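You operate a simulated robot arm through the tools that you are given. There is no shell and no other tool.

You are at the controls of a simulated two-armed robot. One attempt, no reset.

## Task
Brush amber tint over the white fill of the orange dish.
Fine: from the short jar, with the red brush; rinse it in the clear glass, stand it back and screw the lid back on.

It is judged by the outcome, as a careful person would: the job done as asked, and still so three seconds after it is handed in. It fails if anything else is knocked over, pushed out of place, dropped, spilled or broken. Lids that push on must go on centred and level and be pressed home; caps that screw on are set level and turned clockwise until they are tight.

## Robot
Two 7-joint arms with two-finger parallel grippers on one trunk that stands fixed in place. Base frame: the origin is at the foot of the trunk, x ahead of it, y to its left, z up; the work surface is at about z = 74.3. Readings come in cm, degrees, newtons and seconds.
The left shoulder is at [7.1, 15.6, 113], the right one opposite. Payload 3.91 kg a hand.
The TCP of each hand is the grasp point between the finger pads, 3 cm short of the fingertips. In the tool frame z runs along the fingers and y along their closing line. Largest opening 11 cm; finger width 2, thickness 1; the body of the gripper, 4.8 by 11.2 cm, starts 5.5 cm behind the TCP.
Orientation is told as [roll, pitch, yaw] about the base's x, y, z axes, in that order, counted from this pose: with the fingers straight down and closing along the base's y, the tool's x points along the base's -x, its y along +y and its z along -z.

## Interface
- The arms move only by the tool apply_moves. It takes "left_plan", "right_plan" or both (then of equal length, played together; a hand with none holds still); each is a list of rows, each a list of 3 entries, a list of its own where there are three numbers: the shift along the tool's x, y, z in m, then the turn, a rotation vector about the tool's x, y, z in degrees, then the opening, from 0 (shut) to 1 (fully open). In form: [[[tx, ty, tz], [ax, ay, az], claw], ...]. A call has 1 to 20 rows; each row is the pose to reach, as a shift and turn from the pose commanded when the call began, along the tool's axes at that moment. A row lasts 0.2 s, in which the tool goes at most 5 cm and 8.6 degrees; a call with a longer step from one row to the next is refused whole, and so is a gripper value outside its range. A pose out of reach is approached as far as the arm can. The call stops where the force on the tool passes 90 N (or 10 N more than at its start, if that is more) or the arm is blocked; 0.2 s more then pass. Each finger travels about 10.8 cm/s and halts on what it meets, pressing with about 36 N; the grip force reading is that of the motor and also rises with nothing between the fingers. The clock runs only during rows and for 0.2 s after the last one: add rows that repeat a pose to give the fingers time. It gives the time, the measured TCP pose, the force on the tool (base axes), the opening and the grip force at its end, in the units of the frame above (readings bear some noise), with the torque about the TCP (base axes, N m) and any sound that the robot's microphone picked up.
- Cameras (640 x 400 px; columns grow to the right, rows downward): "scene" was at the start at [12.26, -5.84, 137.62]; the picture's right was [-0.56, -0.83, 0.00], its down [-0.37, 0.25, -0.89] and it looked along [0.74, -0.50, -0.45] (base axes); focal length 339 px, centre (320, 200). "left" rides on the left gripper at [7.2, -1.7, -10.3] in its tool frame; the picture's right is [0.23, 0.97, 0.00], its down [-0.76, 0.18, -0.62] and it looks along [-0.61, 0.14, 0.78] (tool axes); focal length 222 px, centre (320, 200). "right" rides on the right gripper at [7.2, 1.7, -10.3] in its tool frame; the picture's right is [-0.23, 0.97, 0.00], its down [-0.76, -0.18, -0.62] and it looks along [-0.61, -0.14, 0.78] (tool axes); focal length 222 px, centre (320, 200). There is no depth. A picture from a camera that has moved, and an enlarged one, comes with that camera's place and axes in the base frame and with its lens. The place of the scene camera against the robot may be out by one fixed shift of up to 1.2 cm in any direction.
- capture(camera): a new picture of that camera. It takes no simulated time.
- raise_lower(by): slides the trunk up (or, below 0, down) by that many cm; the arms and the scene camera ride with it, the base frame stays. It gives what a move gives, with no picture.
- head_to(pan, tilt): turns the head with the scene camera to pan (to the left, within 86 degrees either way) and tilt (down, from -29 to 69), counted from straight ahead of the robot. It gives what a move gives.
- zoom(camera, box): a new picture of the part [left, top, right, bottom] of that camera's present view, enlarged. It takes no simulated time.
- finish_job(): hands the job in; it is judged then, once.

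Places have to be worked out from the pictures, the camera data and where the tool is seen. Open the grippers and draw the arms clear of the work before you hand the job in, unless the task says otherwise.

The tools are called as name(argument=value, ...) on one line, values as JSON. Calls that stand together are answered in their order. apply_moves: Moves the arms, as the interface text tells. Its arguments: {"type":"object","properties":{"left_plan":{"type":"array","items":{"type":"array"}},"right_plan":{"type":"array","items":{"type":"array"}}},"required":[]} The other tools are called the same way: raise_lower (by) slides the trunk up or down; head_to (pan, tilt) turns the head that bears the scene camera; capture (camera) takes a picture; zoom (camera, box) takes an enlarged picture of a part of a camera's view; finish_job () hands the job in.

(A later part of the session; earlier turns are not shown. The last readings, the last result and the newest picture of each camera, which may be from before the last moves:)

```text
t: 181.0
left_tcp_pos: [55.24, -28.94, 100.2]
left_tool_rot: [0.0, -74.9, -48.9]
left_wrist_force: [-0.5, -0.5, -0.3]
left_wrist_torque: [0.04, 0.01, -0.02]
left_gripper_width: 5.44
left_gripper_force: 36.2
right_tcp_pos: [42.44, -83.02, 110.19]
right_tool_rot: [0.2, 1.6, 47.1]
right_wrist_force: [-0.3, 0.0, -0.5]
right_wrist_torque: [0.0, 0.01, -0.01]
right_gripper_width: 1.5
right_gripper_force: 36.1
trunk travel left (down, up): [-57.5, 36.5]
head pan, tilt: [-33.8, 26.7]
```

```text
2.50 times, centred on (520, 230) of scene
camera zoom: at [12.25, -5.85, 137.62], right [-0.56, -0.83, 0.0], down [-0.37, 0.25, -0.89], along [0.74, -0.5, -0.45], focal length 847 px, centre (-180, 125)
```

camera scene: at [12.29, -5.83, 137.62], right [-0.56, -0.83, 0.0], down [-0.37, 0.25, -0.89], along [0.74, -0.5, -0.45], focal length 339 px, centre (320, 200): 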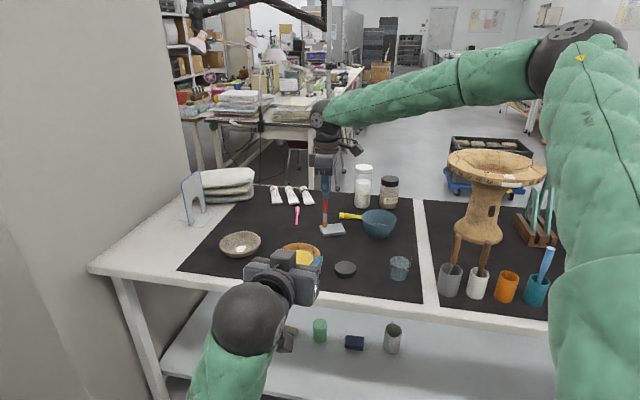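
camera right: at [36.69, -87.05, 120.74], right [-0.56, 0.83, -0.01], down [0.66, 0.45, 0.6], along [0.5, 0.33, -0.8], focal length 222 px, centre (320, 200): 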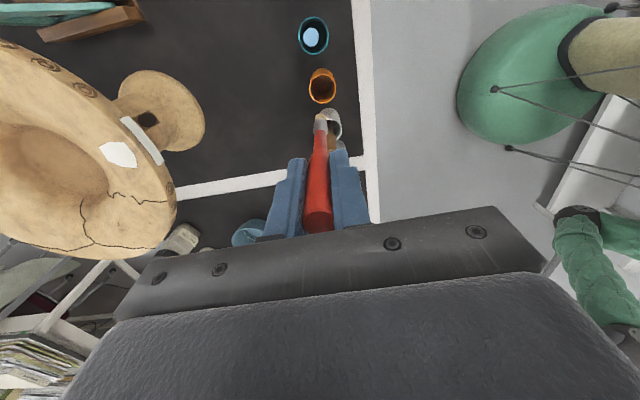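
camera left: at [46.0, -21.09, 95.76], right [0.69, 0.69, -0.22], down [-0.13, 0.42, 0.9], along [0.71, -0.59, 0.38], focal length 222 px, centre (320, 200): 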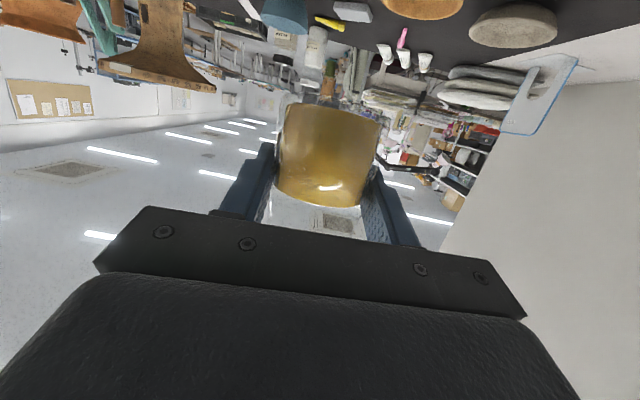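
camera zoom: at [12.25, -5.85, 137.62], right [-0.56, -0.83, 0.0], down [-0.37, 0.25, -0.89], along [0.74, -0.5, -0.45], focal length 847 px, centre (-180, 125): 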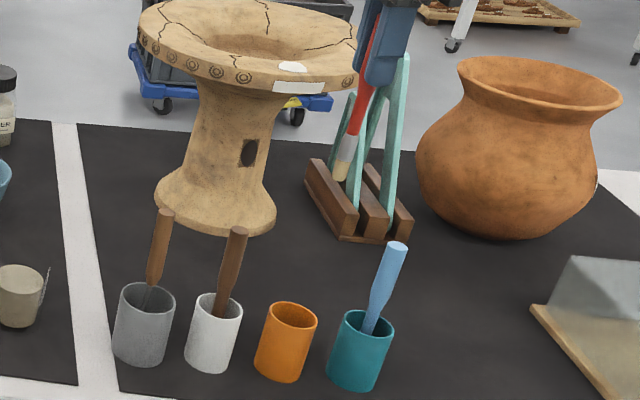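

Over the orange cup. I'll zoom to check the tip's landing point against the cup rim before lowering.

zoom(camera="right", box=[280, 50, 370, 140])

```text
4.44 times, centred on (325, 95) of right
camera zoom: at [36.69, -87.05, 120.74], right [-0.56, 0.83, -0.01], down [0.66, 0.45, 0.6], along [0.5, 0.33, -0.8], focal length 987 px, centre (298, 667)
```

zoom: 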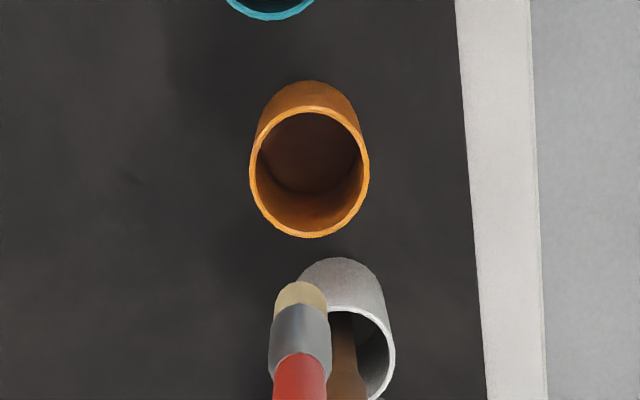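

The landing point is 3 mm off the cup centre. I'll correct that and lower vertically until the tip is just above the rim, then check once more.

apply_moves(right_plan=[[[-0.0017, 0.0027, 0], [0, 0, 0], 0], [[-0.0028, 0.0027, 0.04], [0, 0, 0], 0], [[-0.0039, 0.0027, 0.08], [0, 0, 0], 0], [[-0.0048, 0.0027, 0.11], [0, 0, 0], 0], [[-0.0053, 0.0027, 0.13], [0, 0, 0], 0], [[-0.0053, 0.0027, 0.13], [0, 0, 0], 0]])

zoom(camera="right", box=[270, 60, 380, 160])

zoom(camera="scene", box=[460, 180, 580, 310])

```text
t: 182.4
left_tcp_pos: [55.2, -28.94, 100.29]
left_tool_rot: [0.0, -75.0, -48.9]
left_wrist_force: [-0.2, 0.2, 0.6]
left_wrist_torque: [0.02, 0.02, 0.03]
left_gripper_width: 5.43
left_gripper_force: 36.2
right_tcp_pos: [42.54, -82.64, 97.07]
right_tool_rot: [0.1, 1.6, 47.1]
right_wrist_force: [-0.6, -1.5, -0.7]
right_wrist_torque: [0.0, -0.01, -0.03]
right_gripper_width: 1.54
right_gripper_force: 35.9
trunk travel left (down, up): [-57.5, 36.5]
head pan, tilt: [-33.8, 26.7]
```

```text
4.00 times, centred on (325, 110) of right
camera zoom: at [36.67, -86.6, 107.56], right [-0.56, 0.83, -0.01], down [0.66, 0.45, 0.6], along [0.5, 0.33, -0.8], focal length 888 px, centre (300, 560)
```

zoom: 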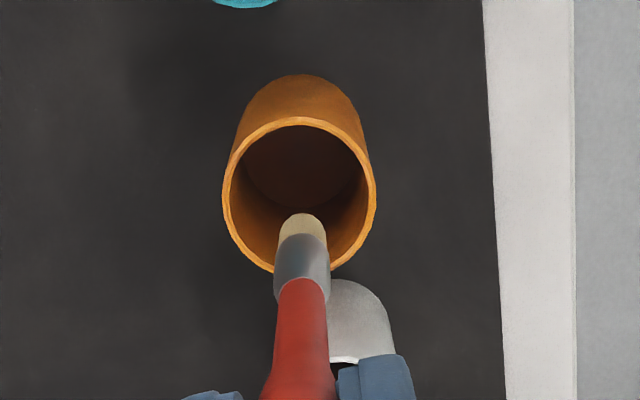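

```text
3.08 times, centred on (520, 245) of scene
camera zoom: at [12.23, -5.85, 137.63], right [-0.56, -0.83, 0.0], down [-0.37, 0.25, -0.89], along [0.74, -0.5, -0.45], focal length 1043 px, centre (-295, 62)
```

zoom: 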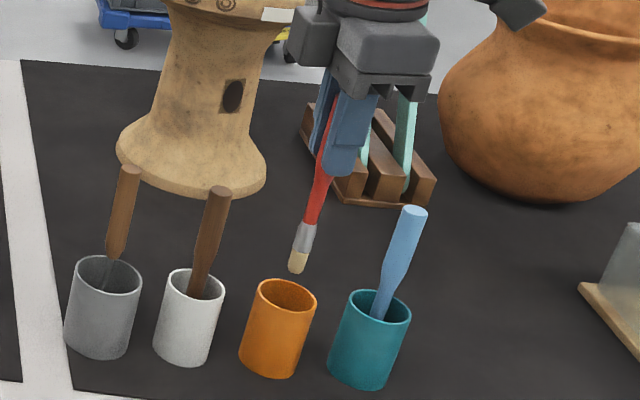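

Well aligned with the cup. Lowering vertically into the cup to just above the original resting height.

apply_moves(right_plan=[[[-0.0006, 0, 0.02], [0, 0, 0], 0], [[-0.0012, 0, 0.04], [0, 0, 0], 0], [[-0.0017, 0, 0.06], [0, 0, 0], 0], [[-0.0022, 0, 0.076], [0, 0, 0], 0], [[-0.0024, 0, 0.086], [0, 0, 0], 0], [[-0.0024, 0, 0.086], [0, 0, 0], 0]])

capture(camera="right")

zoom(camera="scene", box=[460, 180, 580, 310])

```text
t: 183.8
left_tcp_pos: [55.24, -28.94, 100.16]
left_tool_rot: [-0.2, -75.0, -48.8]
left_wrist_force: [-0.6, -0.2, -0.4]
left_wrist_torque: [0.0, 0.03, -0.02]
left_gripper_width: 5.47
left_gripper_force: 35.7
right_tcp_pos: [42.49, -82.6, 88.48]
right_tool_rot: [0.0, 1.6, 47.1]
right_wrist_force: [-0.3, -0.3, 0.0]
right_wrist_torque: [0.0, -0.03, 0.0]
right_gripper_width: 1.53
right_gripper_force: 36.2
trunk travel left (down, up): [-57.5, 36.5]
head pan, tilt: [-33.8, 26.7]
```

```text
taken
camera right: at [36.66, -86.67, 99.05], right [-0.56, 0.83, -0.01], down [0.66, 0.45, 0.6], along [0.5, 0.33, -0.8], focal length 222 px, centre (320, 200)
```

right: 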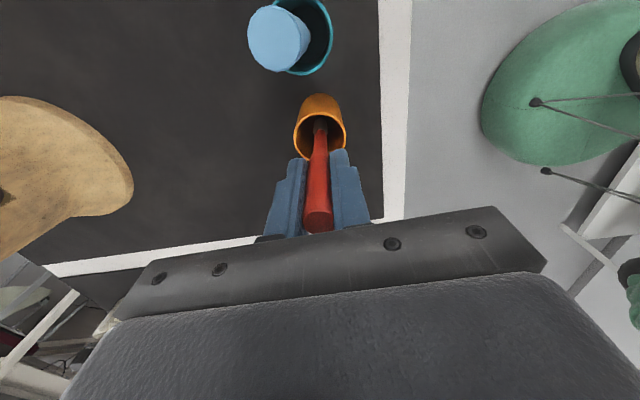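

```text
3.08 times, centred on (520, 245) of scene
camera zoom: at [12.24, -5.85, 137.62], right [-0.56, -0.83, 0.0], down [-0.37, 0.25, -0.89], along [0.74, -0.5, -0.45], focal length 1043 px, centre (-295, 62)
```

zoom: 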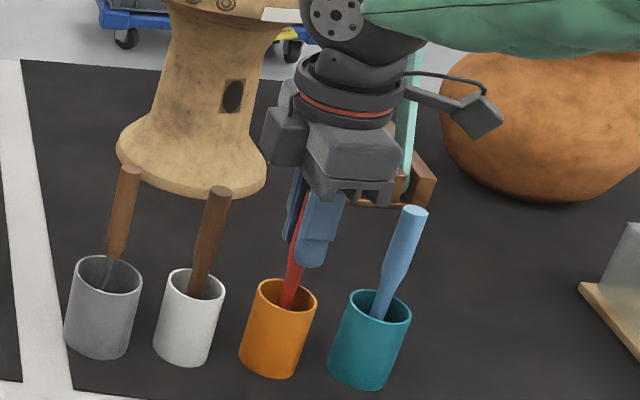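

No contact yet. Lowering in 1.5 mm steps until the bristles touch the cup floor.

apply_moves(right_plan=[[[0, 0, 0.0015], [0, 0, 0], 0], [[-0.0001, 0, 0.003], [0, 0, 0], 0], [[-0.0001, 0, 0.004], [0, 0, 0], 0], [[-0.0001, 0, 0.004], [0, 0, 0], 0]])

```text
t: 184.8
left_tcp_pos: [55.2, -28.87, 100.06]
left_tool_rot: [0.0, -75.0, -48.8]
left_wrist_force: [-0.5, -0.1, -0.2]
left_wrist_torque: [0.03, 0.02, 0.04]
left_gripper_width: 5.4
left_gripper_force: 36.3
right_tcp_pos: [42.41, -82.76, 88.07]
right_tool_rot: [0.0, 1.5, 47.1]
right_wrist_force: [-0.3, -0.1, -0.3]
right_wrist_torque: [-0.01, -0.01, 0.0]
right_gripper_width: 1.54
right_gripper_force: 36.2
trunk travel left (down, up): [-57.5, 36.5]
head pan, tilt: [-33.8, 26.7]
```

Still no contact at 88.07. A little further down, carefully.

apply_moves(right_plan=[[[0, 0, 0.001], [0, 0, 0], 0], [[0, 0, 0.002], [0, 0, 0], 0], [[0, 0, 0.002], [0, 0, 0], 0]])

```text
t: 185.6
left_tcp_pos: [55.31, -28.93, 100.14]
left_tool_rot: [0.0, -74.9, -48.8]
left_wrist_force: [0.2, 1.0, -0.5]
left_wrist_torque: [-0.01, 0.03, 0.01]
left_gripper_width: 5.45
left_gripper_force: 36.1
right_tcp_pos: [42.33, -82.67, 87.95]
right_tool_rot: [0.2, 1.6, 47.0]
right_wrist_force: [-0.3, 0.0, -0.5]
right_wrist_torque: [0.01, -0.02, -0.01]
right_gripper_width: 1.52
right_gripper_force: 36.1
trunk travel left (down, up): [-57.5, 36.5]
head pan, tilt: [-33.8, 26.7]
```

Still free; two more millimetres.

apply_moves(right_plan=[[[0, 0, 0.001], [0, 0, 0], 0], [[0, 0, 0.002], [0, 0, 0], 0], [[0, 0, 0.002], [0, 0, 0], 0]])

```text
t: 186.4
left_tcp_pos: [55.11, -28.9, 100.21]
left_tool_rot: [0.0, -75.0, -48.8]
left_wrist_force: [-0.5, -0.5, -0.4]
left_wrist_torque: [0.03, 0.01, 0.03]
left_gripper_width: 5.42
left_gripper_force: 36.1
right_tcp_pos: [42.47, -82.69, 87.81]
right_tool_rot: [-0.1, 1.7, 47.0]
right_wrist_force: [-1.6, -3.1, 8.7]
right_wrist_torque: [-0.26, 0.21, 0.0]
right_gripper_width: 1.52
right_gripper_force: 35.9
trunk travel left (down, up): [-57.5, 36.5]
head pan, tilt: [-33.8, 26.7]
```

Contact: the brush stands on the cup floor. Easing 1 mm up, then opening gently.

apply_moves(right_plan=[[[0, 0, -0.001], [0, 0, 0], 0], [[0, 0, -0.001], [0, 0, 0], 0.15], [[0, 0, -0.001], [0, 0, 0], 0.18], [[0, 0, -0.001], [0, 0, 0], 0.25], [[0, 0, -0.001], [0, 0, 0], 0.35], [[0, 0, -0.001], [0, 0, 0], 0.42], [[0, 0, -0.001], [0, 0, 0], 0.42]])

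capture(camera="right")

zoom(camera="scene", box=[460, 180, 580, 310])

```text
t: 188.0
left_tcp_pos: [55.28, -28.92, 100.26]
left_tool_rot: [0.0, -75.0, -48.8]
left_wrist_force: [0.2, -0.2, -0.5]
left_wrist_torque: [0.05, 0.0, 0.01]
left_gripper_width: 5.46
left_gripper_force: 35.8
right_tcp_pos: [42.57, -82.61, 87.88]
right_tool_rot: [0.0, 1.5, 47.1]
right_wrist_force: [-0.1, 0.9, -1.0]
right_wrist_torque: [-0.01, -0.05, -0.01]
right_gripper_width: 4.61
right_gripper_force: 0.0
trunk travel left (down, up): [-57.5, 36.5]
head pan, tilt: [-33.8, 26.7]
```

```text
taken
camera right: at [36.64, -86.71, 98.37], right [-0.56, 0.83, 0.0], down [0.66, 0.45, 0.6], along [0.5, 0.33, -0.8], focal length 222 px, centre (320, 200)
```

right: 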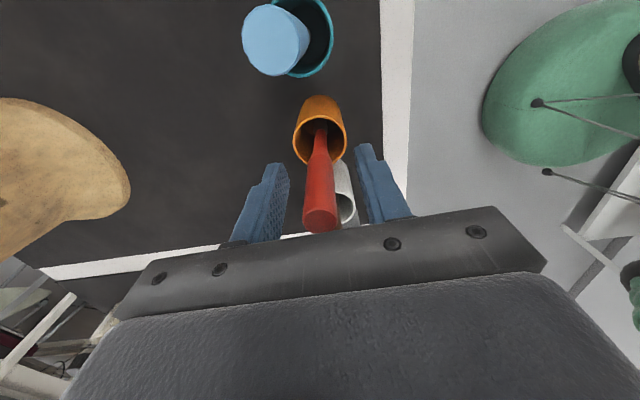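

```text
3.08 times, centred on (520, 245) of scene
camera zoom: at [12.25, -5.86, 137.62], right [-0.56, -0.83, 0.0], down [-0.37, 0.25, -0.89], along [0.74, -0.5, -0.45], focal length 1043 px, centre (-295, 62)
```

zoom: 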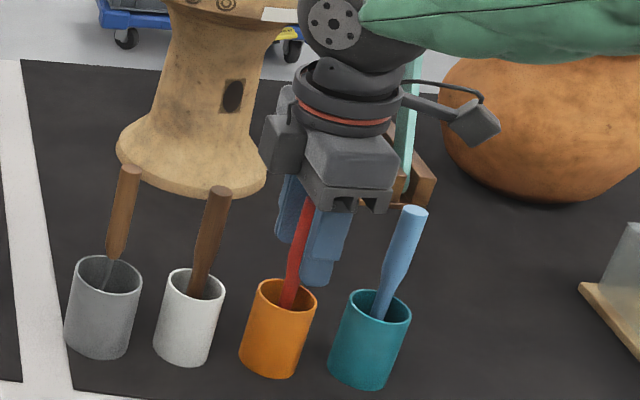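

The brush stands in its cup. Withdrawing the right hand straight up.

apply_moves(right_plan=[[[0.0003, 0, -0.01], [0, 0, 0], 0.42], [[0.0008, 0, -0.03], [0, 0, 0], 0.42], [[0.0017, 0, -0.06], [0, 0, 0], 0.42], [[0.0028, 0, -0.1], [0, 0, 0], 0.42], [[0.0039, 0, -0.14], [0, 0, 0], 0.42], [[0.005, 0, -0.18], [0, 0, 0], 0.42], [[0.0056, 0, -0.2], [0, 0, 0], 0.5]])

zoom(camera="scene", box=[460, 180, 580, 310])

capture(camera="left")

```text
t: 189.6
left_tcp_pos: [55.23, -29.02, 100.2]
left_tool_rot: [-0.1, -75.0, -48.8]
left_wrist_force: [0.2, 0.3, -0.7]
left_wrist_torque: [0.0, 0.01, -0.01]
left_gripper_width: 5.46
left_gripper_force: 36.0
right_tcp_pos: [42.38, -82.72, 107.89]
right_tool_rot: [0.1, 1.5, 47.2]
right_wrist_force: [-0.2, 0.6, 0.0]
right_wrist_torque: [0.0, 0.01, 0.0]
right_gripper_width: 5.51
right_gripper_force: 0.1
trunk travel left (down, up): [-57.5, 36.5]
head pan, tilt: [-33.8, 26.7]
```

```text
3.08 times, centred on (520, 245) of scene
camera zoom: at [12.24, -5.86, 137.62], right [-0.56, -0.83, 0.0], down [-0.37, 0.25, -0.89], along [0.74, -0.5, -0.45], focal length 1043 px, centre (-295, 62)
```

zoom: 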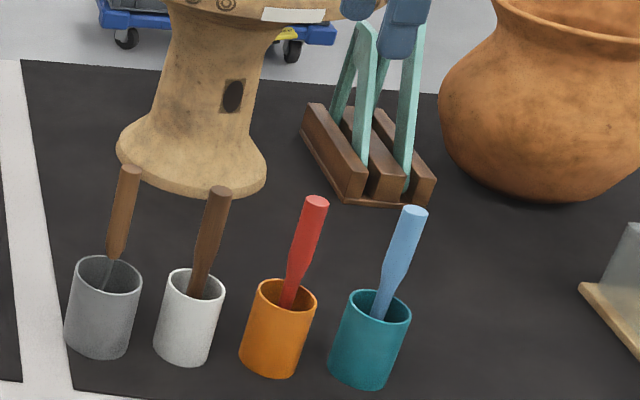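

```text
taken
camera left: at [46.0, -21.1, 95.75], right [0.69, 0.69, -0.22], down [-0.13, 0.42, 0.9], along [0.71, -0.59, 0.38], focal length 222 px, centre (320, 200)
```

left: 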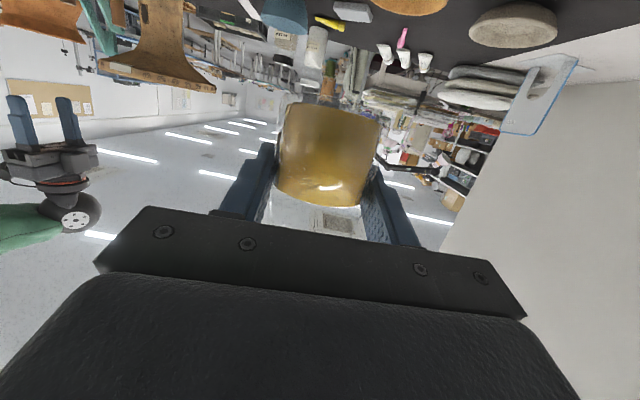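

The red brush stands in the orange cup as before, and the jar is steady in the left hand. I'll level the right hand and move to above the lid, turning to yaw +143° ready for clockwise screwing.

apply_moves(right_plan=[[[0, 0, 0], [0, -1.6, 0], 0.6], [[0, 0, 0], [0, -1.6, 0], 0.75]])

apply_moves(right_plan=[[[-0.0325, -0.0034, 0], [0, 0, -7.4], 0.8], [[-0.065, -0.0067, 0], [0, 0, -14.8], 0.8], [[-0.0975, -0.0101, 0], [0, 0, -22.2], 0.8], [[-0.13, -0.0135, 0], [0, 0, -29.6], 0.8], [[-0.1625, -0.0169, 0], [0, 0, -37], 0.8], [[-0.195, -0.0202, 0], [0, 0, -44.4], 0.8], [[-0.2275, -0.0236, 0.01], [0, 0, -51.8], 0.8], [[-0.26, -0.027, 0.025], [0, 0, -59.2], 0.8], [[-0.2925, -0.0303, 0.045], [0, 0, -66.6], 0.8], [[-0.325, -0.0337, 0.065], [0, 0, -74], 0.8], [[-0.3575, -0.0371, 0.085], [0, 0, -81.4], 0.8], [[-0.39, -0.0404, 0.105], [0, 0, -88.8], 0.8], [[-0.4175, -0.0433, 0.129], [0, 0, -95.9], 0.8], [[-0.4175, -0.0433, 0.129], [0, 0, -95.9], 0.8]])

capture(camera="right")

capture(camera="scene")

```text
t: 190.2
left_tcp_pos: [55.19, -28.95, 100.21]
left_tool_rot: [-0.1, -75.0, -48.7]
left_wrist_force: [-0.5, 0.6, 0.0]
left_wrist_torque: [0.01, -0.02, 0.02]
left_gripper_width: 5.45
left_gripper_force: 35.8
right_tcp_pos: [42.45, -82.71, 107.79]
right_tool_rot: [0.1, 0.0, 47.1]
right_wrist_force: [-0.3, 0.9, -0.8]
right_wrist_torque: [0.0, -0.02, -0.01]
right_gripper_width: 8.25
right_gripper_force: 0.0
trunk travel left (down, up): [-57.5, 36.5]
head pan, tilt: [-33.8, 26.7]
```

```text
t: 193.2
left_tcp_pos: [55.1, -28.93, 100.14]
left_tool_rot: [0.0, -75.0, -48.7]
left_wrist_force: [1.1, -0.2, 0.3]
left_wrist_torque: [0.03, -0.01, -0.01]
left_gripper_width: 5.43
left_gripper_force: 35.9
right_tcp_pos: [73.97, -54.78, 94.78]
right_tool_rot: [0.0, -0.1, 143.2]
right_wrist_force: [-0.8, 0.0, -0.6]
right_wrist_torque: [-0.03, 0.0, -0.03]
right_gripper_width: 8.82
right_gripper_force: 0.1
trunk travel left (down, up): [-57.5, 36.5]
head pan, tilt: [-33.8, 26.7]
```

```text
taken
camera right: at [78.91, -60.64, 105.12], right [-0.77, -0.64, 0.0], down [-0.5, 0.6, 0.62], along [-0.4, 0.48, -0.78], focal length 222 px, centre (320, 200)
```

right: 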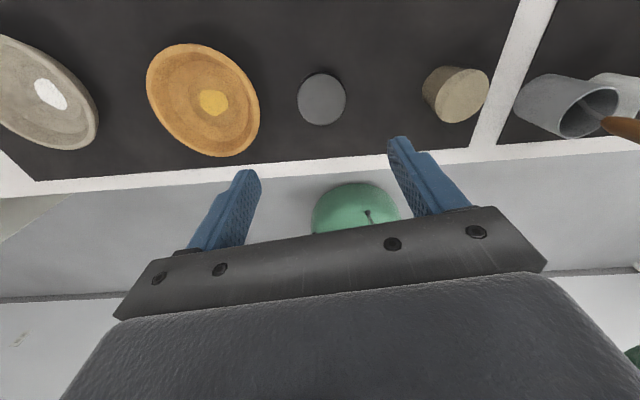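

```text
taken
camera scene: at [12.21, -5.85, 137.63], right [-0.56, -0.83, 0.0], down [-0.37, 0.25, -0.89], along [0.74, -0.5, -0.45], focal length 339 px, centre (320, 200)
```

scene: 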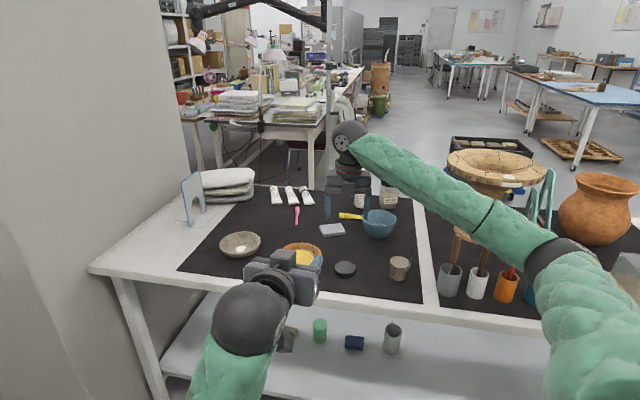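

I'll measure the lid's exact position for the pick-up.

zoom(camera="right", box=[280, 60, 370, 140])

```text
5.00 times, centred on (325, 100) of right
camera zoom: at [78.91, -60.64, 105.12], right [-0.77, -0.64, 0.0], down [-0.5, 0.6, 0.62], along [-0.4, 0.48, -0.78], focal length 1111 px, centre (295, 700)
```

zoom: 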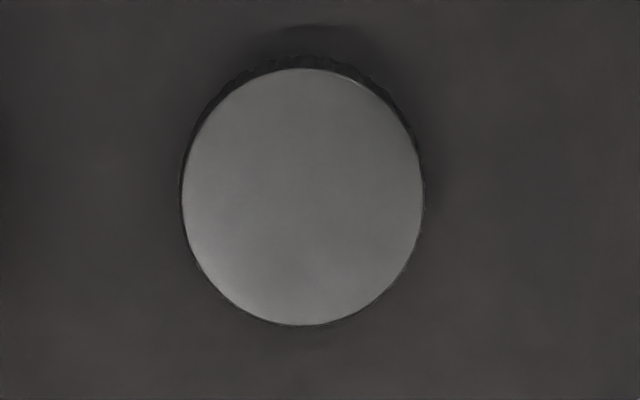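

Lid centre offset is small (1.3 mm, 2.2 mm). Lowering around it to TCP z≈77.9, just above the mat.

apply_moves(right_plan=[[[0.0013, 0.0022, 0.04], [0, 0, 0], 0.78], [[0.0013, 0.0022, 0.08], [0, 0, 0], 0.78], [[0.0013, 0.0022, 0.12], [0, 0, 0], 0.78], [[0.0013, 0.0022, 0.15], [0, 0, 0], 0.78], [[0.0013, 0.0022, 0.165], [0, 0, 0], 0.78], [[0.0013, 0.0022, 0.169], [0, 0, 0], 0.78], [[0.0013, 0.0022, 0.169], [0, 0, 0], 0.78]])

zoom(camera="right", box=[230, 80, 410, 240])

zoom(camera="scene", box=[310, 220, 380, 290])

```text
t: 194.8
left_tcp_pos: [55.25, -29.01, 100.17]
left_tool_rot: [-0.1, -75.0, -48.7]
left_wrist_force: [-0.3, 1.2, -0.9]
left_wrist_torque: [-0.03, 0.0, -0.02]
left_gripper_width: 5.45
left_gripper_force: 36.0
right_tcp_pos: [73.92, -55.49, 77.98]
right_tool_rot: [0.0, -0.1, 143.0]
right_wrist_force: [-0.4, -0.6, -0.1]
right_wrist_torque: [0.02, -0.02, -0.02]
right_gripper_width: 8.58
right_gripper_force: 0.1
trunk travel left (down, up): [-57.5, 36.5]
head pan, tilt: [-33.8, 26.7]
```

```text
2.50 times, centred on (320, 160) of right
camera zoom: at [78.83, -61.15, 88.36], right [-0.77, -0.64, 0.0], down [-0.5, 0.6, 0.62], along [-0.4, 0.48, -0.78], focal length 555 px, centre (320, 300)
```

zoom: 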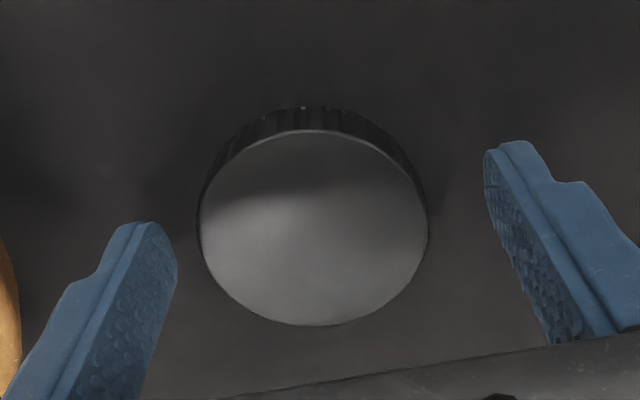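

```text
5.71 times, centred on (345, 255) of scene
camera zoom: at [12.27, -5.86, 137.62], right [-0.56, -0.83, 0.0], down [-0.37, 0.25, -0.89], along [0.74, -0.5, -0.45], focal length 1937 px, centre (177, -114)
```

zoom: 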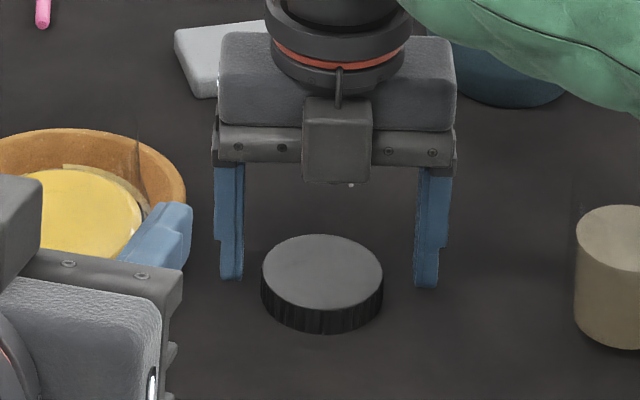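

The lid top is at z≈76.3. A small recentring (2 mm each way), 2.5 mm lower, then grip.

apply_moves(right_plan=[[[-0.001, -0.0011, 0.001], [0, 0, 0], 0.78], [[-0.0021, -0.0022, 0.0025], [0, 0, 0], 0.78], [[-0.0021, -0.0022, 0.0025], [0, 0, 0], 0.6], [[-0.0021, -0.0022, 0.0025], [0, 0, 0], 0], [[-0.0021, -0.0022, 0.0025], [0, 0, 0], 0], [[-0.0021, -0.0022, 0.0025], [0, 0, 0], 0]])

zoom(camera="right", box=[230, 80, 410, 240])

```text
t: 196.2
left_tcp_pos: [55.22, -28.94, 100.21]
left_tool_rot: [-0.1, -75.0, -48.7]
left_wrist_force: [-0.3, -0.2, -0.5]
left_wrist_torque: [0.06, 0.03, 0.02]
left_gripper_width: 5.43
left_gripper_force: 36.1
right_tcp_pos: [74.02, -55.04, 77.65]
right_tool_rot: [0.1, -0.1, 142.9]
right_wrist_force: [-0.1, 0.8, -0.1]
right_wrist_torque: [0.04, -0.03, -0.02]
right_gripper_width: 5.9
right_gripper_force: 35.7
trunk travel left (down, up): [-57.5, 36.5]
head pan, tilt: [-33.8, 26.7]
```

```text
2.50 times, centred on (320, 160) of right
camera zoom: at [78.89, -60.78, 88.02], right [-0.77, -0.64, 0.0], down [-0.5, 0.6, 0.62], along [-0.4, 0.48, -0.78], focal length 555 px, centre (320, 300)
```

zoom: 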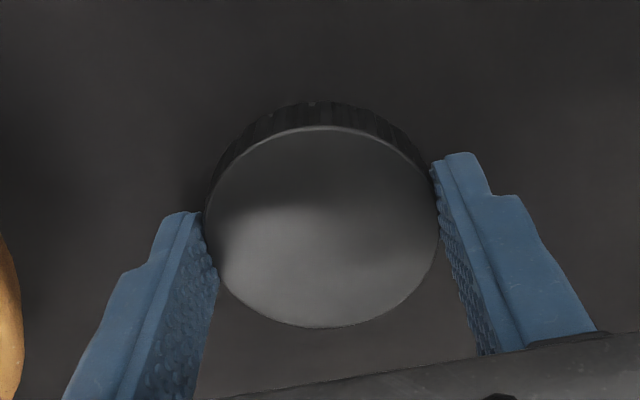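

Lid gripped and centred. Lifting it smoothly to z≈113.

apply_moves(right_plan=[[[0, 0, -0.001], [0, 0, 0], 0], [[0, 0, -0.003], [0, 0, 0], 0], [[0, 0, -0.007], [0, 0, 0], 0], [[0, 0, -0.013], [0, 0, 0], 0], [[0, 0, -0.022], [0, 0, 0], 0], [[0, 0, -0.034], [0, 0, 0], 0], [[0, 0, -0.05], [0, 0, 0], 0], [[0, 0, -0.07], [0, 0, 0], 0], [[0, 0, -0.095], [0, 0, 0], 0], [[0, 0, -0.12], [0, 0, 0], 0], [[0, 0, -0.15], [0, 0, 0], 0], [[0, 0, -0.18], [0, 0, 0], 0], [[0, 0, -0.21], [0, 0, 0], 0], [[0, 0, -0.24], [0, 0, 0], 0], [[0, 0, -0.27], [0, 0, 0], 0], [[0, 0, -0.3], [0, 0, 0], 0], [[0, 0, -0.325], [0, 0, 0], 0], [[0, 0, -0.343], [0, 0, 0], 0], [[0, 0, -0.352], [0, 0, 0], 0], [[0, 0, -0.356], [0, 0, 0], 0]])

apply_moves(right_plan=[[[-0.005, -0.0016, 0], [0, 0, 0], 0], [[-0.016, -0.0051, 0], [0, 0, 0], 0], [[-0.033, -0.0104, 0], [0, 0, 0], 0], [[-0.053, -0.0168, 0], [0, 0, 0], 0], [[-0.075, -0.0237, 0], [0, 0, 0], 0], [[-0.098, -0.031, 0], [0, 0, 0], 0], [[-0.121, -0.0383, 0], [0, 0, 0], 0], [[-0.144, -0.0455, 0], [0, 0, 0], 0], [[-0.167, -0.0528, 0], [0, 0, 0], 0], [[-0.19, -0.0601, 0], [0, 0, 0], 0], [[-0.213, -0.0673, 0], [0, 0, 0], 0], [[-0.236, -0.0746, 0], [0, 0, 0], 0], [[-0.257, -0.0812, 0], [0, 0, 0], 0], [[-0.275, -0.0869, 0], [0, 0, 0], 0], [[-0.289, -0.0914, 0], [0, 0, 0], 0], [[-0.298, -0.0942, 0], [0, 0, 0], 0], [[-0.3024, -0.0956, 0], [0, 0, 0], 0], [[-0.3024, -0.0956, 0], [0, 0, 0], 0]])

capture(camera="right")

zoom(camera="scene", box=[240, 130, 380, 290])

capture(camera="left")

```text
t: 200.4
left_tcp_pos: [55.22, -28.89, 100.22]
left_tool_rot: [-0.2, -75.0, -48.7]
left_wrist_force: [0.0, -0.4, 0.5]
left_wrist_torque: [0.06, 0.0, 0.01]
left_gripper_width: 5.45
left_gripper_force: 35.5
right_tcp_pos: [73.94, -55.11, 113.33]
right_tool_rot: [-0.1, -0.1, 143.0]
right_wrist_force: [-0.6, -0.2, 0.4]
right_wrist_torque: [0.0, 0.0, 0.03]
right_gripper_width: 5.88
right_gripper_force: 35.0
trunk travel left (down, up): [-57.5, 36.5]
head pan, tilt: [-33.8, 26.7]
```

```text
t: 204.2
left_tcp_pos: [55.31, -28.87, 100.04]
left_tool_rot: [0.0, -75.0, -48.7]
left_wrist_force: [0.0, 0.5, 0.4]
left_wrist_torque: [0.02, 0.01, -0.01]
left_gripper_width: 5.44
left_gripper_force: 35.4
right_tcp_pos: [55.52, -29.07, 113.44]
right_tool_rot: [0.1, -0.1, 143.0]
right_wrist_force: [0.8, 0.2, 0.0]
right_wrist_torque: [0.01, -0.04, -0.02]
right_gripper_width: 5.88
right_gripper_force: 36.4
trunk travel left (down, up): [-57.5, 36.5]
head pan, tilt: [-33.8, 26.7]
```

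```text
taken
camera right: at [60.52, -35.0, 123.72], right [-0.77, -0.64, 0.0], down [-0.5, 0.6, 0.62], along [-0.4, 0.48, -0.78], focal length 222 px, centre (320, 200)
```

right: 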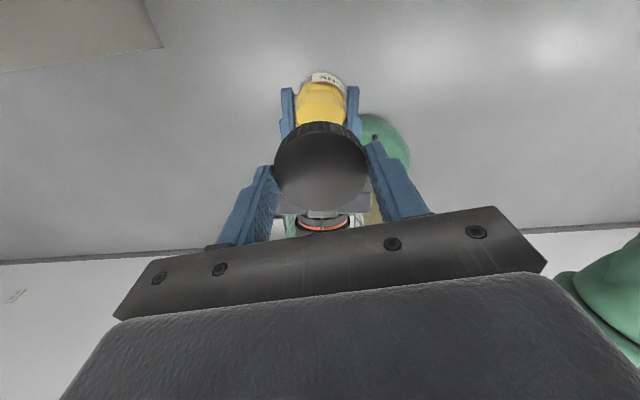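

```text
2.50 times, centred on (310, 210) of scene
camera zoom: at [12.27, -5.85, 137.62], right [-0.56, -0.83, 0.0], down [-0.37, 0.25, -0.89], along [0.74, -0.5, -0.45], focal length 847 px, centre (345, 175)
```

zoom: 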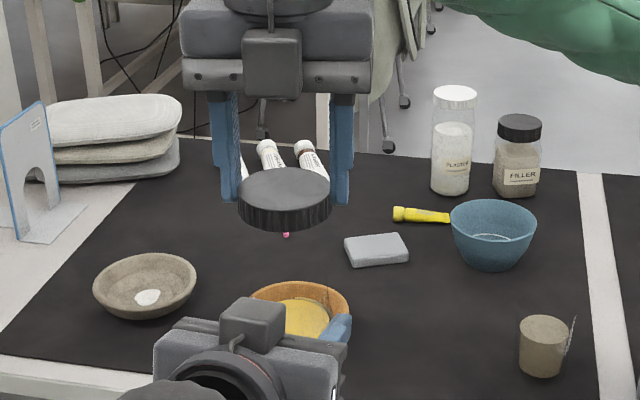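

```text
taken
camera left: at [46.02, -21.09, 95.75], right [0.69, 0.69, -0.22], down [-0.13, 0.42, 0.9], along [0.71, -0.59, 0.38], focal length 222 px, centre (320, 200)
```

left: 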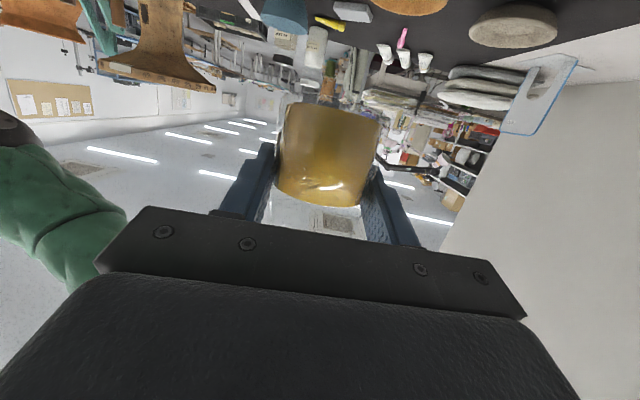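

The lid hangs level over the jar. A 1.8 mm correction, then lowering to just above the thread.

apply_moves(right_plan=[[[0.0009, 0, 0.01], [0, 0, 0], 0], [[0.0018, 0, 0.022], [0, 0, 0], 0], [[0.0018, 0, 0.034], [0, 0, 0], 0], [[0.0018, 0, 0.044], [0, 0, 0], 0], [[0.0018, 0, 0.051], [0, 0, 0], 0], [[0.0018, 0, 0.051], [0, 0, 0], 0]])

zoom(camera="right", box=[230, 60, 410, 220])

zoom(camera="left", box=[220, 110, 420, 240])

zoom(camera="scene", box=[270, 190, 350, 280])

```text
t: 205.6
left_tcp_pos: [55.28, -29.0, 100.1]
left_tool_rot: [-0.1, -75.0, -48.7]
left_wrist_force: [0.8, 0.2, -1.0]
left_wrist_torque: [0.05, 0.02, -0.03]
left_gripper_width: 5.42
left_gripper_force: 36.1
right_tcp_pos: [55.68, -29.38, 108.37]
right_tool_rot: [0.0, -0.1, 143.0]
right_wrist_force: [0.1, -0.4, 0.2]
right_wrist_torque: [0.04, 0.01, 0.0]
right_gripper_width: 5.88
right_gripper_force: 36.2
trunk travel left (down, up): [-57.5, 36.5]
head pan, tilt: [-33.8, 26.7]
```

```text
2.50 times, centred on (320, 140) of right
camera zoom: at [60.75, -35.14, 118.54], right [-0.77, -0.64, 0.0], down [-0.5, 0.6, 0.62], along [-0.4, 0.48, -0.78], focal length 555 px, centre (320, 350)
```

zoom: 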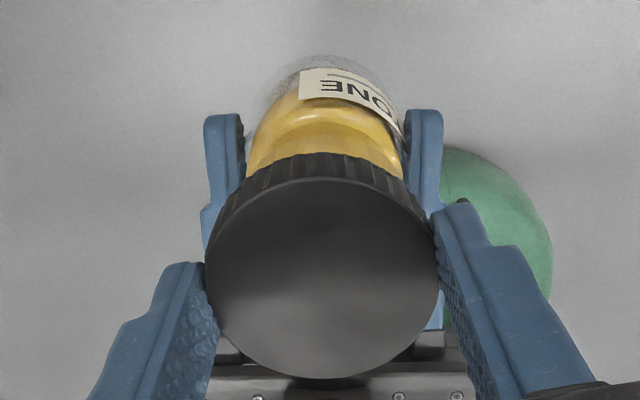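

```text
3.08 times, centred on (320, 175) of left
camera zoom: at [46.01, -21.08, 95.76], right [0.69, 0.69, -0.22], down [-0.13, 0.42, 0.9], along [0.71, -0.59, 0.38], focal length 684 px, centre (320, 277)
```

zoom: 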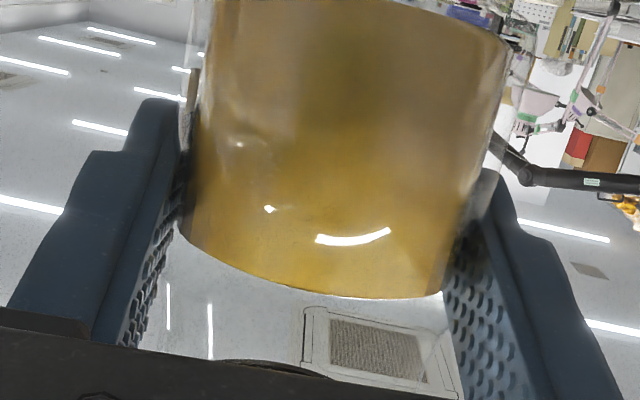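

```text
4.44 times, centred on (310, 235) of scene
camera zoom: at [12.26, -5.84, 137.62], right [-0.56, -0.83, 0.0], down [-0.37, 0.25, -0.89], along [0.74, -0.5, -0.45], focal length 1506 px, centre (364, 44)
```

zoom: 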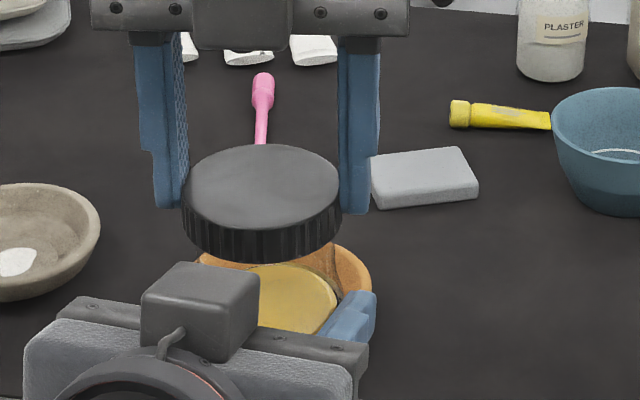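

The lid is about 0.9 cm above its release position. Lowering slowly to meet the thread.

apply_moves(right_plan=[[[0, 0, 0.002], [0, 0, 0], 0], [[0, 0, 0.004], [0, 0, 0], 0], [[0, 0, 0.006], [0, 0, 0], 0], [[0, 0, 0.0075], [0, 0, 0], 0], [[0, 0, 0.009], [0, 0, 0], 0], [[0, 0, 0.009], [0, 0, 0], 0]])

zoom(camera="left", box=[220, 110, 420, 240])

zoom(camera="scene", box=[270, 190, 350, 280])

```text
t: 207.0
left_tcp_pos: [55.35, -29.0, 100.18]
left_tool_rot: [-0.1, -75.0, -48.6]
left_wrist_force: [0.4, -0.1, -0.4]
left_wrist_torque: [0.05, 0.06, 0.0]
left_gripper_width: 5.45
left_gripper_force: 35.9
right_tcp_pos: [55.8, -29.33, 107.2]
right_tool_rot: [0.1, 0.0, 143.1]
right_wrist_force: [-0.6, -0.1, 0.1]
right_wrist_torque: [0.0, 0.01, -0.02]
right_gripper_width: 5.9
right_gripper_force: 36.4
trunk travel left (down, up): [-57.5, 36.5]
head pan, tilt: [-33.8, 26.7]
```

```text
3.08 times, centred on (320, 175) of left
camera zoom: at [46.01, -21.09, 95.76], right [0.69, 0.69, -0.22], down [-0.13, 0.42, 0.9], along [0.71, -0.59, 0.38], focal length 684 px, centre (320, 277)
```

zoom: 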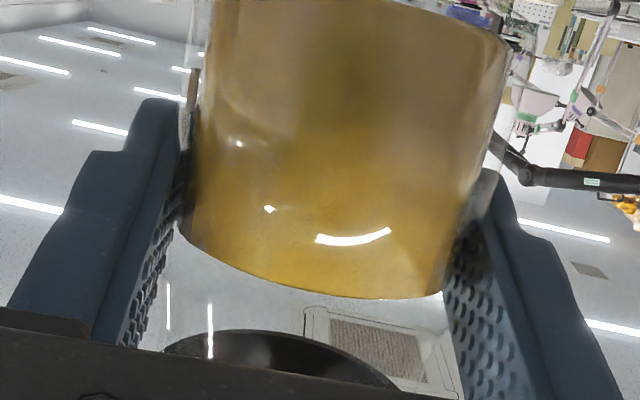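

```text
4.44 times, centred on (310, 235) of scene
camera zoom: at [12.26, -5.84, 137.62], right [-0.56, -0.83, 0.0], down [-0.37, 0.25, -0.89], along [0.74, -0.5, -0.45], focal length 1506 px, centre (364, 44)
```

zoom: 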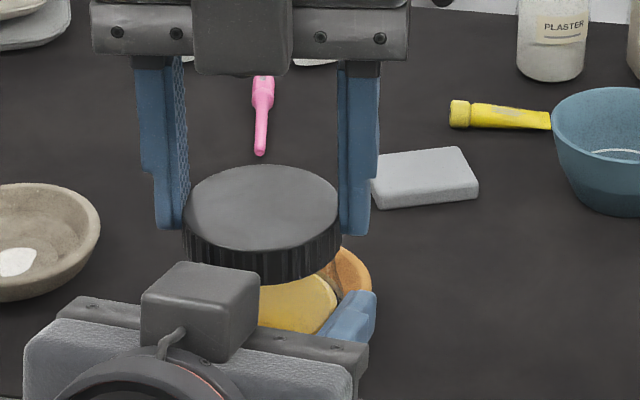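

Nearly at the release height, with no contact yet. Lowering 2 mm more.

apply_moves(right_plan=[[[0, 0, 0.001], [0, 0, 0], 0], [[0, 0, 0.002], [0, 0, 0], 0], [[0, 0, 0.002], [0, 0, 0], 0]])

```text
t: 207.8
left_tcp_pos: [55.27, -28.96, 100.12]
left_tool_rot: [-0.1, -75.0, -48.7]
left_wrist_force: [3.3, -0.8, -2.1]
left_wrist_torque: [0.01, 0.1, 0.03]
left_gripper_width: 5.41
left_gripper_force: 36.2
right_tcp_pos: [55.68, -29.41, 107.08]
right_tool_rot: [0.1, -0.1, 143.1]
right_wrist_force: [-4.1, 1.1, 1.6]
right_wrist_torque: [-0.03, 0.14, -0.02]
right_gripper_width: 5.88
right_gripper_force: 36.4
trunk travel left (down, up): [-57.5, 36.5]
head pan, tilt: [-33.8, 26.7]
```

First touch, with a slight 4 N sideways push on the lid. I'll shift 1.4 mm to follow it, and read again.

apply_moves(right_plan=[[[-0.0007, 0, 0], [0, 0, 0], 0], [[-0.0014, -0.0002, 0], [0, 0, 0], 0], [[-0.0014, -0.0002, 0], [0, 0, 0], 0]])

```text
t: 208.6
left_tcp_pos: [55.17, -28.98, 100.32]
left_tool_rot: [0.0, -74.9, -48.7]
left_wrist_force: [-2.1, 2.3, -0.4]
left_wrist_torque: [-0.09, -0.08, 0.01]
left_gripper_width: 5.44
left_gripper_force: 36.3
right_tcp_pos: [55.65, -29.13, 107.12]
right_tool_rot: [0.0, -0.1, 143.1]
right_wrist_force: [1.8, -1.8, 0.3]
right_wrist_torque: [-0.04, -0.02, 0.04]
right_gripper_width: 5.9
right_gripper_force: 36.1
trunk travel left (down, up): [-57.5, 36.5]
head pan, tilt: [-33.8, 26.7]
```

The lid sits around the neck with little side force. Pressing lightly and starting to turn clockwise 30°, watching forces.

apply_moves(right_plan=[[[0.0005, 0, 0.0005], [0, 0, 0], 0], [[0.0005, 0, 0.001], [0, 0, 0], 0], [[0.0005, 0, 0.0011], [0, 0, 6], 0], [[0.0005, 0, 0.0012], [0, 0, 12], 0], [[0.0005, 0, 0.0013], [0, 0, 18], 0], [[0.0005, 0, 0.0013], [0, 0, 24], 0], [[0.0005, 0, 0.0014], [0, 0, 30], 0]])

zoom(camera="left", box=[220, 110, 420, 240])

zoom(camera="right", box=[230, 80, 410, 220])

```text
t: 210.2
left_tcp_pos: [55.28, -28.77, 100.14]
left_tool_rot: [-0.1, -74.9, -48.5]
left_wrist_force: [8.4, 22.3, 0.2]
left_wrist_torque: [-0.81, 0.33, -0.22]
left_gripper_width: 5.4
left_gripper_force: 35.8
right_tcp_pos: [55.62, -29.31, 107.06]
right_tool_rot: [0.1, 0.0, 112.8]
right_wrist_force: [-7.1, -22.4, 0.9]
right_wrist_torque: [-0.74, 0.23, 0.31]
right_gripper_width: 5.89
right_gripper_force: 35.4
trunk travel left (down, up): [-57.5, 36.5]
head pan, tilt: [-33.8, 26.7]
```

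```text
3.08 times, centred on (320, 175) of left
camera zoom: at [46.07, -21.03, 95.75], right [0.69, 0.69, -0.22], down [-0.13, 0.42, 0.9], along [0.71, -0.59, 0.38], focal length 684 px, centre (320, 277)
```

zoom: 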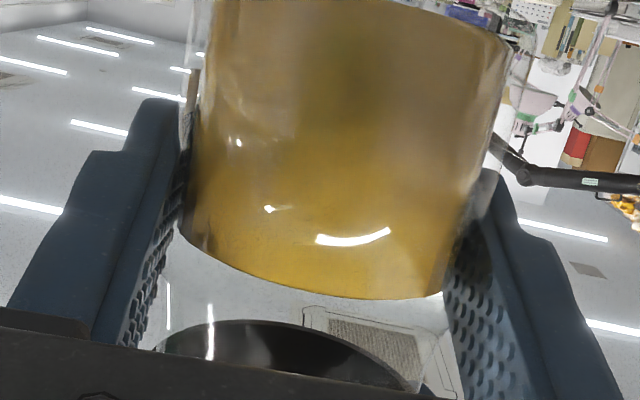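

```text
2.86 times, centred on (320, 150) of right
camera zoom: at [57.12, -36.66, 117.32], right [-0.99, -0.17, 0.0], down [-0.13, 0.77, 0.62], along [-0.11, 0.61, -0.78], focal length 635 px, centre (320, 343)
```

zoom: 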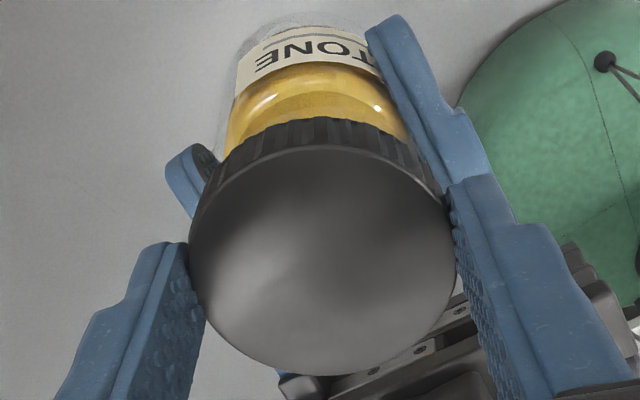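

The lid is drawing closer, so the thread has engaged. Side load is 23 N; I'll shift about 1.5 mm to relieve it and continue turning clockwise.

apply_moves(right_plan=[[[0.0006, 0.0005, 0], [0, 0, 0], 0], [[0.0012, 0.0011, 0], [0, 0, 0], 0], [[0.0012, 0.0011, 0], [0, 0, 0], 0]])

```text
t: 211.0
left_tcp_pos: [55.21, -28.9, 100.21]
left_tool_rot: [-0.1, -75.0, -48.7]
left_wrist_force: [14.9, 11.9, 0.0]
left_wrist_torque: [-0.44, 0.62, 0.09]
left_gripper_width: 5.43
left_gripper_force: 36.2
right_tcp_pos: [55.62, -29.39, 106.86]
right_tool_rot: [0.1, -0.1, 113.0]
right_wrist_force: [-14.8, -11.4, -2.0]
right_wrist_torque: [-0.37, 0.43, 0.02]
right_gripper_width: 5.89
right_gripper_force: 36.1
trunk travel left (down, up): [-57.5, 36.5]
head pan, tilt: [-33.8, 26.7]
```

Relieving the remaining sideways push with another small shift.

apply_moves(right_plan=[[[0.0002, 0.0007, 0], [0, 0, 0], 0], [[0.0004, 0.0014, 0], [0, 0, 0], 0], [[0.0004, 0.0014, 0], [0, 0, 0], 0]])

```text
t: 211.8
left_tcp_pos: [55.08, -28.93, 100.19]
left_tool_rot: [-0.1, -75.0, -48.7]
left_wrist_force: [2.0, 2.1, -0.2]
left_wrist_torque: [-0.07, 0.12, 0.02]
left_gripper_width: 5.43
left_gripper_force: 35.7
right_tcp_pos: [55.61, -29.47, 107.08]
right_tool_rot: [0.0, 0.0, 113.0]
right_wrist_force: [-2.1, -1.0, -1.0]
right_wrist_torque: [-0.04, 0.0, 0.01]
right_gripper_width: 5.88
right_gripper_force: 35.8
trunk travel left (down, up): [-57.5, 36.5]
head pan, tilt: [-33.8, 26.7]
```

Loads are near zero. Turning clockwise 98° with matching descent.

apply_moves(right_plan=[[[0, 0, 0.0001], [0, 0, 7], 0], [[0, 0, 0.0002], [0, 0, 14], 0], [[0, 0, 0.0002], [0, 0, 21], 0], [[0, 0, 0.0003], [0, 0, 28], 0], [[0, 0, 0.0004], [0, 0, 35], 0], [[0, 0, 0.0005], [0, 0, 42], 0], [[0, 0, 0.0006], [0, 0, 49], 0], [[0, 0, 0.0006], [0, 0, 56], 0], [[0, 0, 0.0007], [0, 0, 63], 0], [[0, 0, 0.0008], [0, 0, 70], 0], [[0, 0, 0.0009], [0, 0, 77], 0], [[0, 0, 0.001], [0, 0, 84], 0], [[0, 0, 0.001], [0, 0, 91], 0], [[0, 0, 0.0011], [0, 0, 98], 0]])

zoom(camera="left", box=[220, 110, 420, 240])

zoom(camera="right", box=[230, 80, 410, 220])

```text
t: 214.8
left_tcp_pos: [55.26, -29.01, 100.28]
left_tool_rot: [-0.1, -75.1, -48.7]
left_wrist_force: [22.1, -1.6, 0.1]
left_wrist_torque: [0.06, 0.88, -0.13]
left_gripper_width: 5.46
left_gripper_force: 35.8
right_tcp_pos: [55.66, -29.51, 106.85]
right_tool_rot: [0.1, 0.2, 14.9]
right_wrist_force: [-22.6, 0.7, 0.7]
right_wrist_torque: [0.04, 0.71, 0.25]
right_gripper_width: 5.87
right_gripper_force: 36.2
trunk travel left (down, up): [-57.5, 36.5]
head pan, tilt: [-33.8, 26.7]
```

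```text
3.08 times, centred on (320, 175) of left
camera zoom: at [46.02, -21.09, 95.75], right [0.69, 0.69, -0.22], down [-0.13, 0.42, 0.9], along [0.71, -0.59, 0.38], focal length 684 px, centre (320, 277)
```

zoom: 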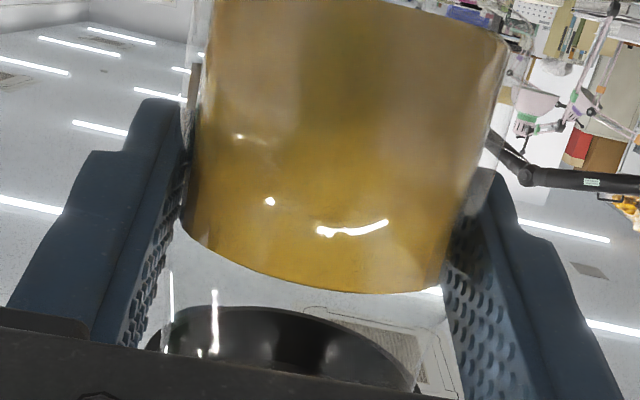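

```text
2.86 times, centred on (320, 150) of right
camera zoom: at [48.25, -29.83, 117.23], right [-0.03, 1.0, 0.0], down [0.78, 0.02, 0.62], along [0.62, 0.02, -0.78], focal length 635 px, centre (320, 343)
```

zoom: 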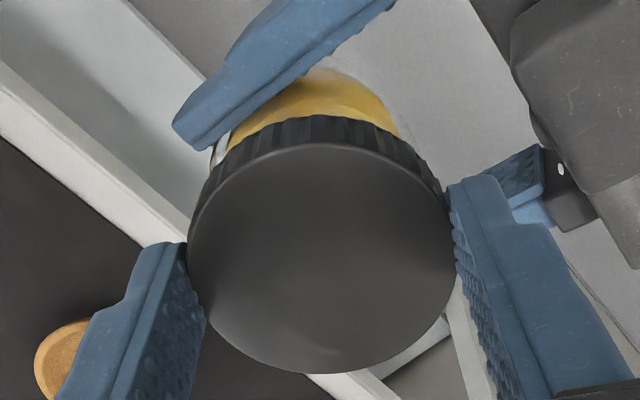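

The lid continues to draw down and the jar stays still. Relieving 22 N of side load, then turning another 94°.

apply_moves(right_plan=[[[0.0009, 0.0002, 0], [0, 0, 0], 0], [[0.0018, 0.0005, 0], [0, 0, 0], 0], [[0.0018, 0.0005, 0], [0, 0, 0], 0], [[0.0018, 0.0005, 0.0001], [0, 0, 7], 0], [[0.0018, 0.0005, 0.0002], [0, 0, 14], 0], [[0.0018, 0.0005, 0.0002], [0, 0, 21], 0], [[0.0018, 0.0005, 0.0003], [0, 0, 28], 0], [[0.0018, 0.0005, 0.0004], [0, 0, 35], 0], [[0.0018, 0.0005, 0.0005], [0, 0, 42], 0], [[0.0018, 0.0005, 0.0006], [0, 0, 49], 0], [[0.0018, 0.0005, 0.0006], [0, 0, 56], 0], [[0.0018, 0.0005, 0.0007], [0, 0, 63], 0], [[0.0018, 0.0005, 0.0008], [0, 0, 70], 0], [[0.0018, 0.0005, 0.0009], [0, 0, 77], 0], [[0.0018, 0.0005, 0.001], [0, 0, 84], 0], [[0.0018, 0.0005, 0.001], [0, 0, 91], 0]])

zoom(camera="left", box=[220, 110, 420, 240])

zoom(camera="right", box=[230, 80, 410, 220])

```text
t: 218.2
left_tcp_pos: [54.98, -29.02, 100.19]
left_tool_rot: [-0.1, -74.9, -48.8]
left_wrist_force: [-25.6, -26.8, -6.9]
left_wrist_torque: [0.9, -0.67, -0.71]
left_gripper_width: 5.52
left_gripper_force: 35.7
right_tcp_pos: [55.36, -29.49, 106.92]
right_tool_rot: [0.0, 0.1, -76.3]
right_wrist_force: [25.8, 27.2, 6.8]
right_wrist_torque: [0.92, -1.03, 0.47]
right_gripper_width: 5.87
right_gripper_force: 35.8
trunk travel left (down, up): [-57.5, 36.5]
head pan, tilt: [-33.8, 26.7]
```

```text
3.08 times, centred on (320, 175) of left
camera zoom: at [45.93, -21.14, 95.73], right [0.7, 0.68, -0.22], down [-0.13, 0.42, 0.9], along [0.71, -0.59, 0.38], focal length 684 px, centre (320, 277)
```

zoom: 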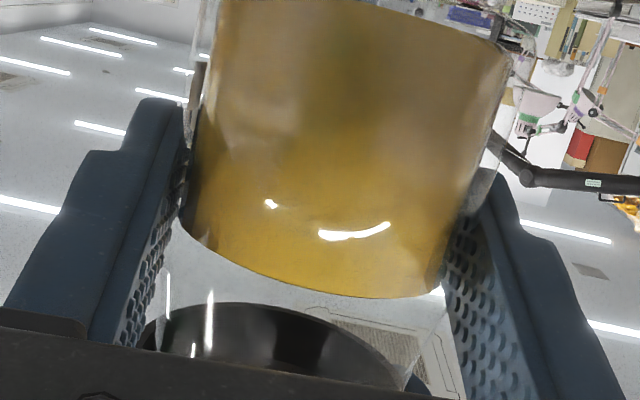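

```text
2.86 times, centred on (320, 150) of right
camera zoom: at [55.45, -22.11, 117.19], right [1.0, 0.01, 0.0], down [0.01, -0.78, 0.62], along [0.01, -0.62, -0.78], focal length 635 px, centre (320, 343)
```

zoom: 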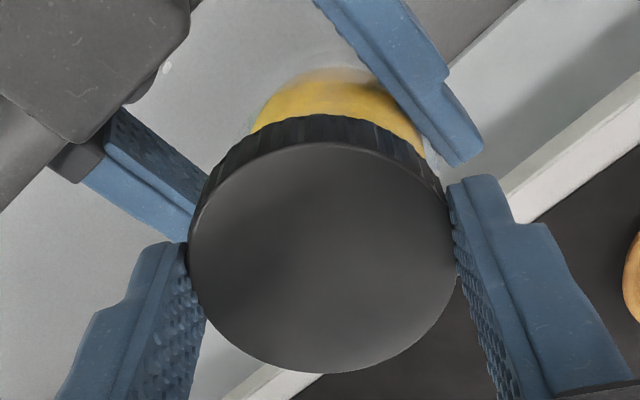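

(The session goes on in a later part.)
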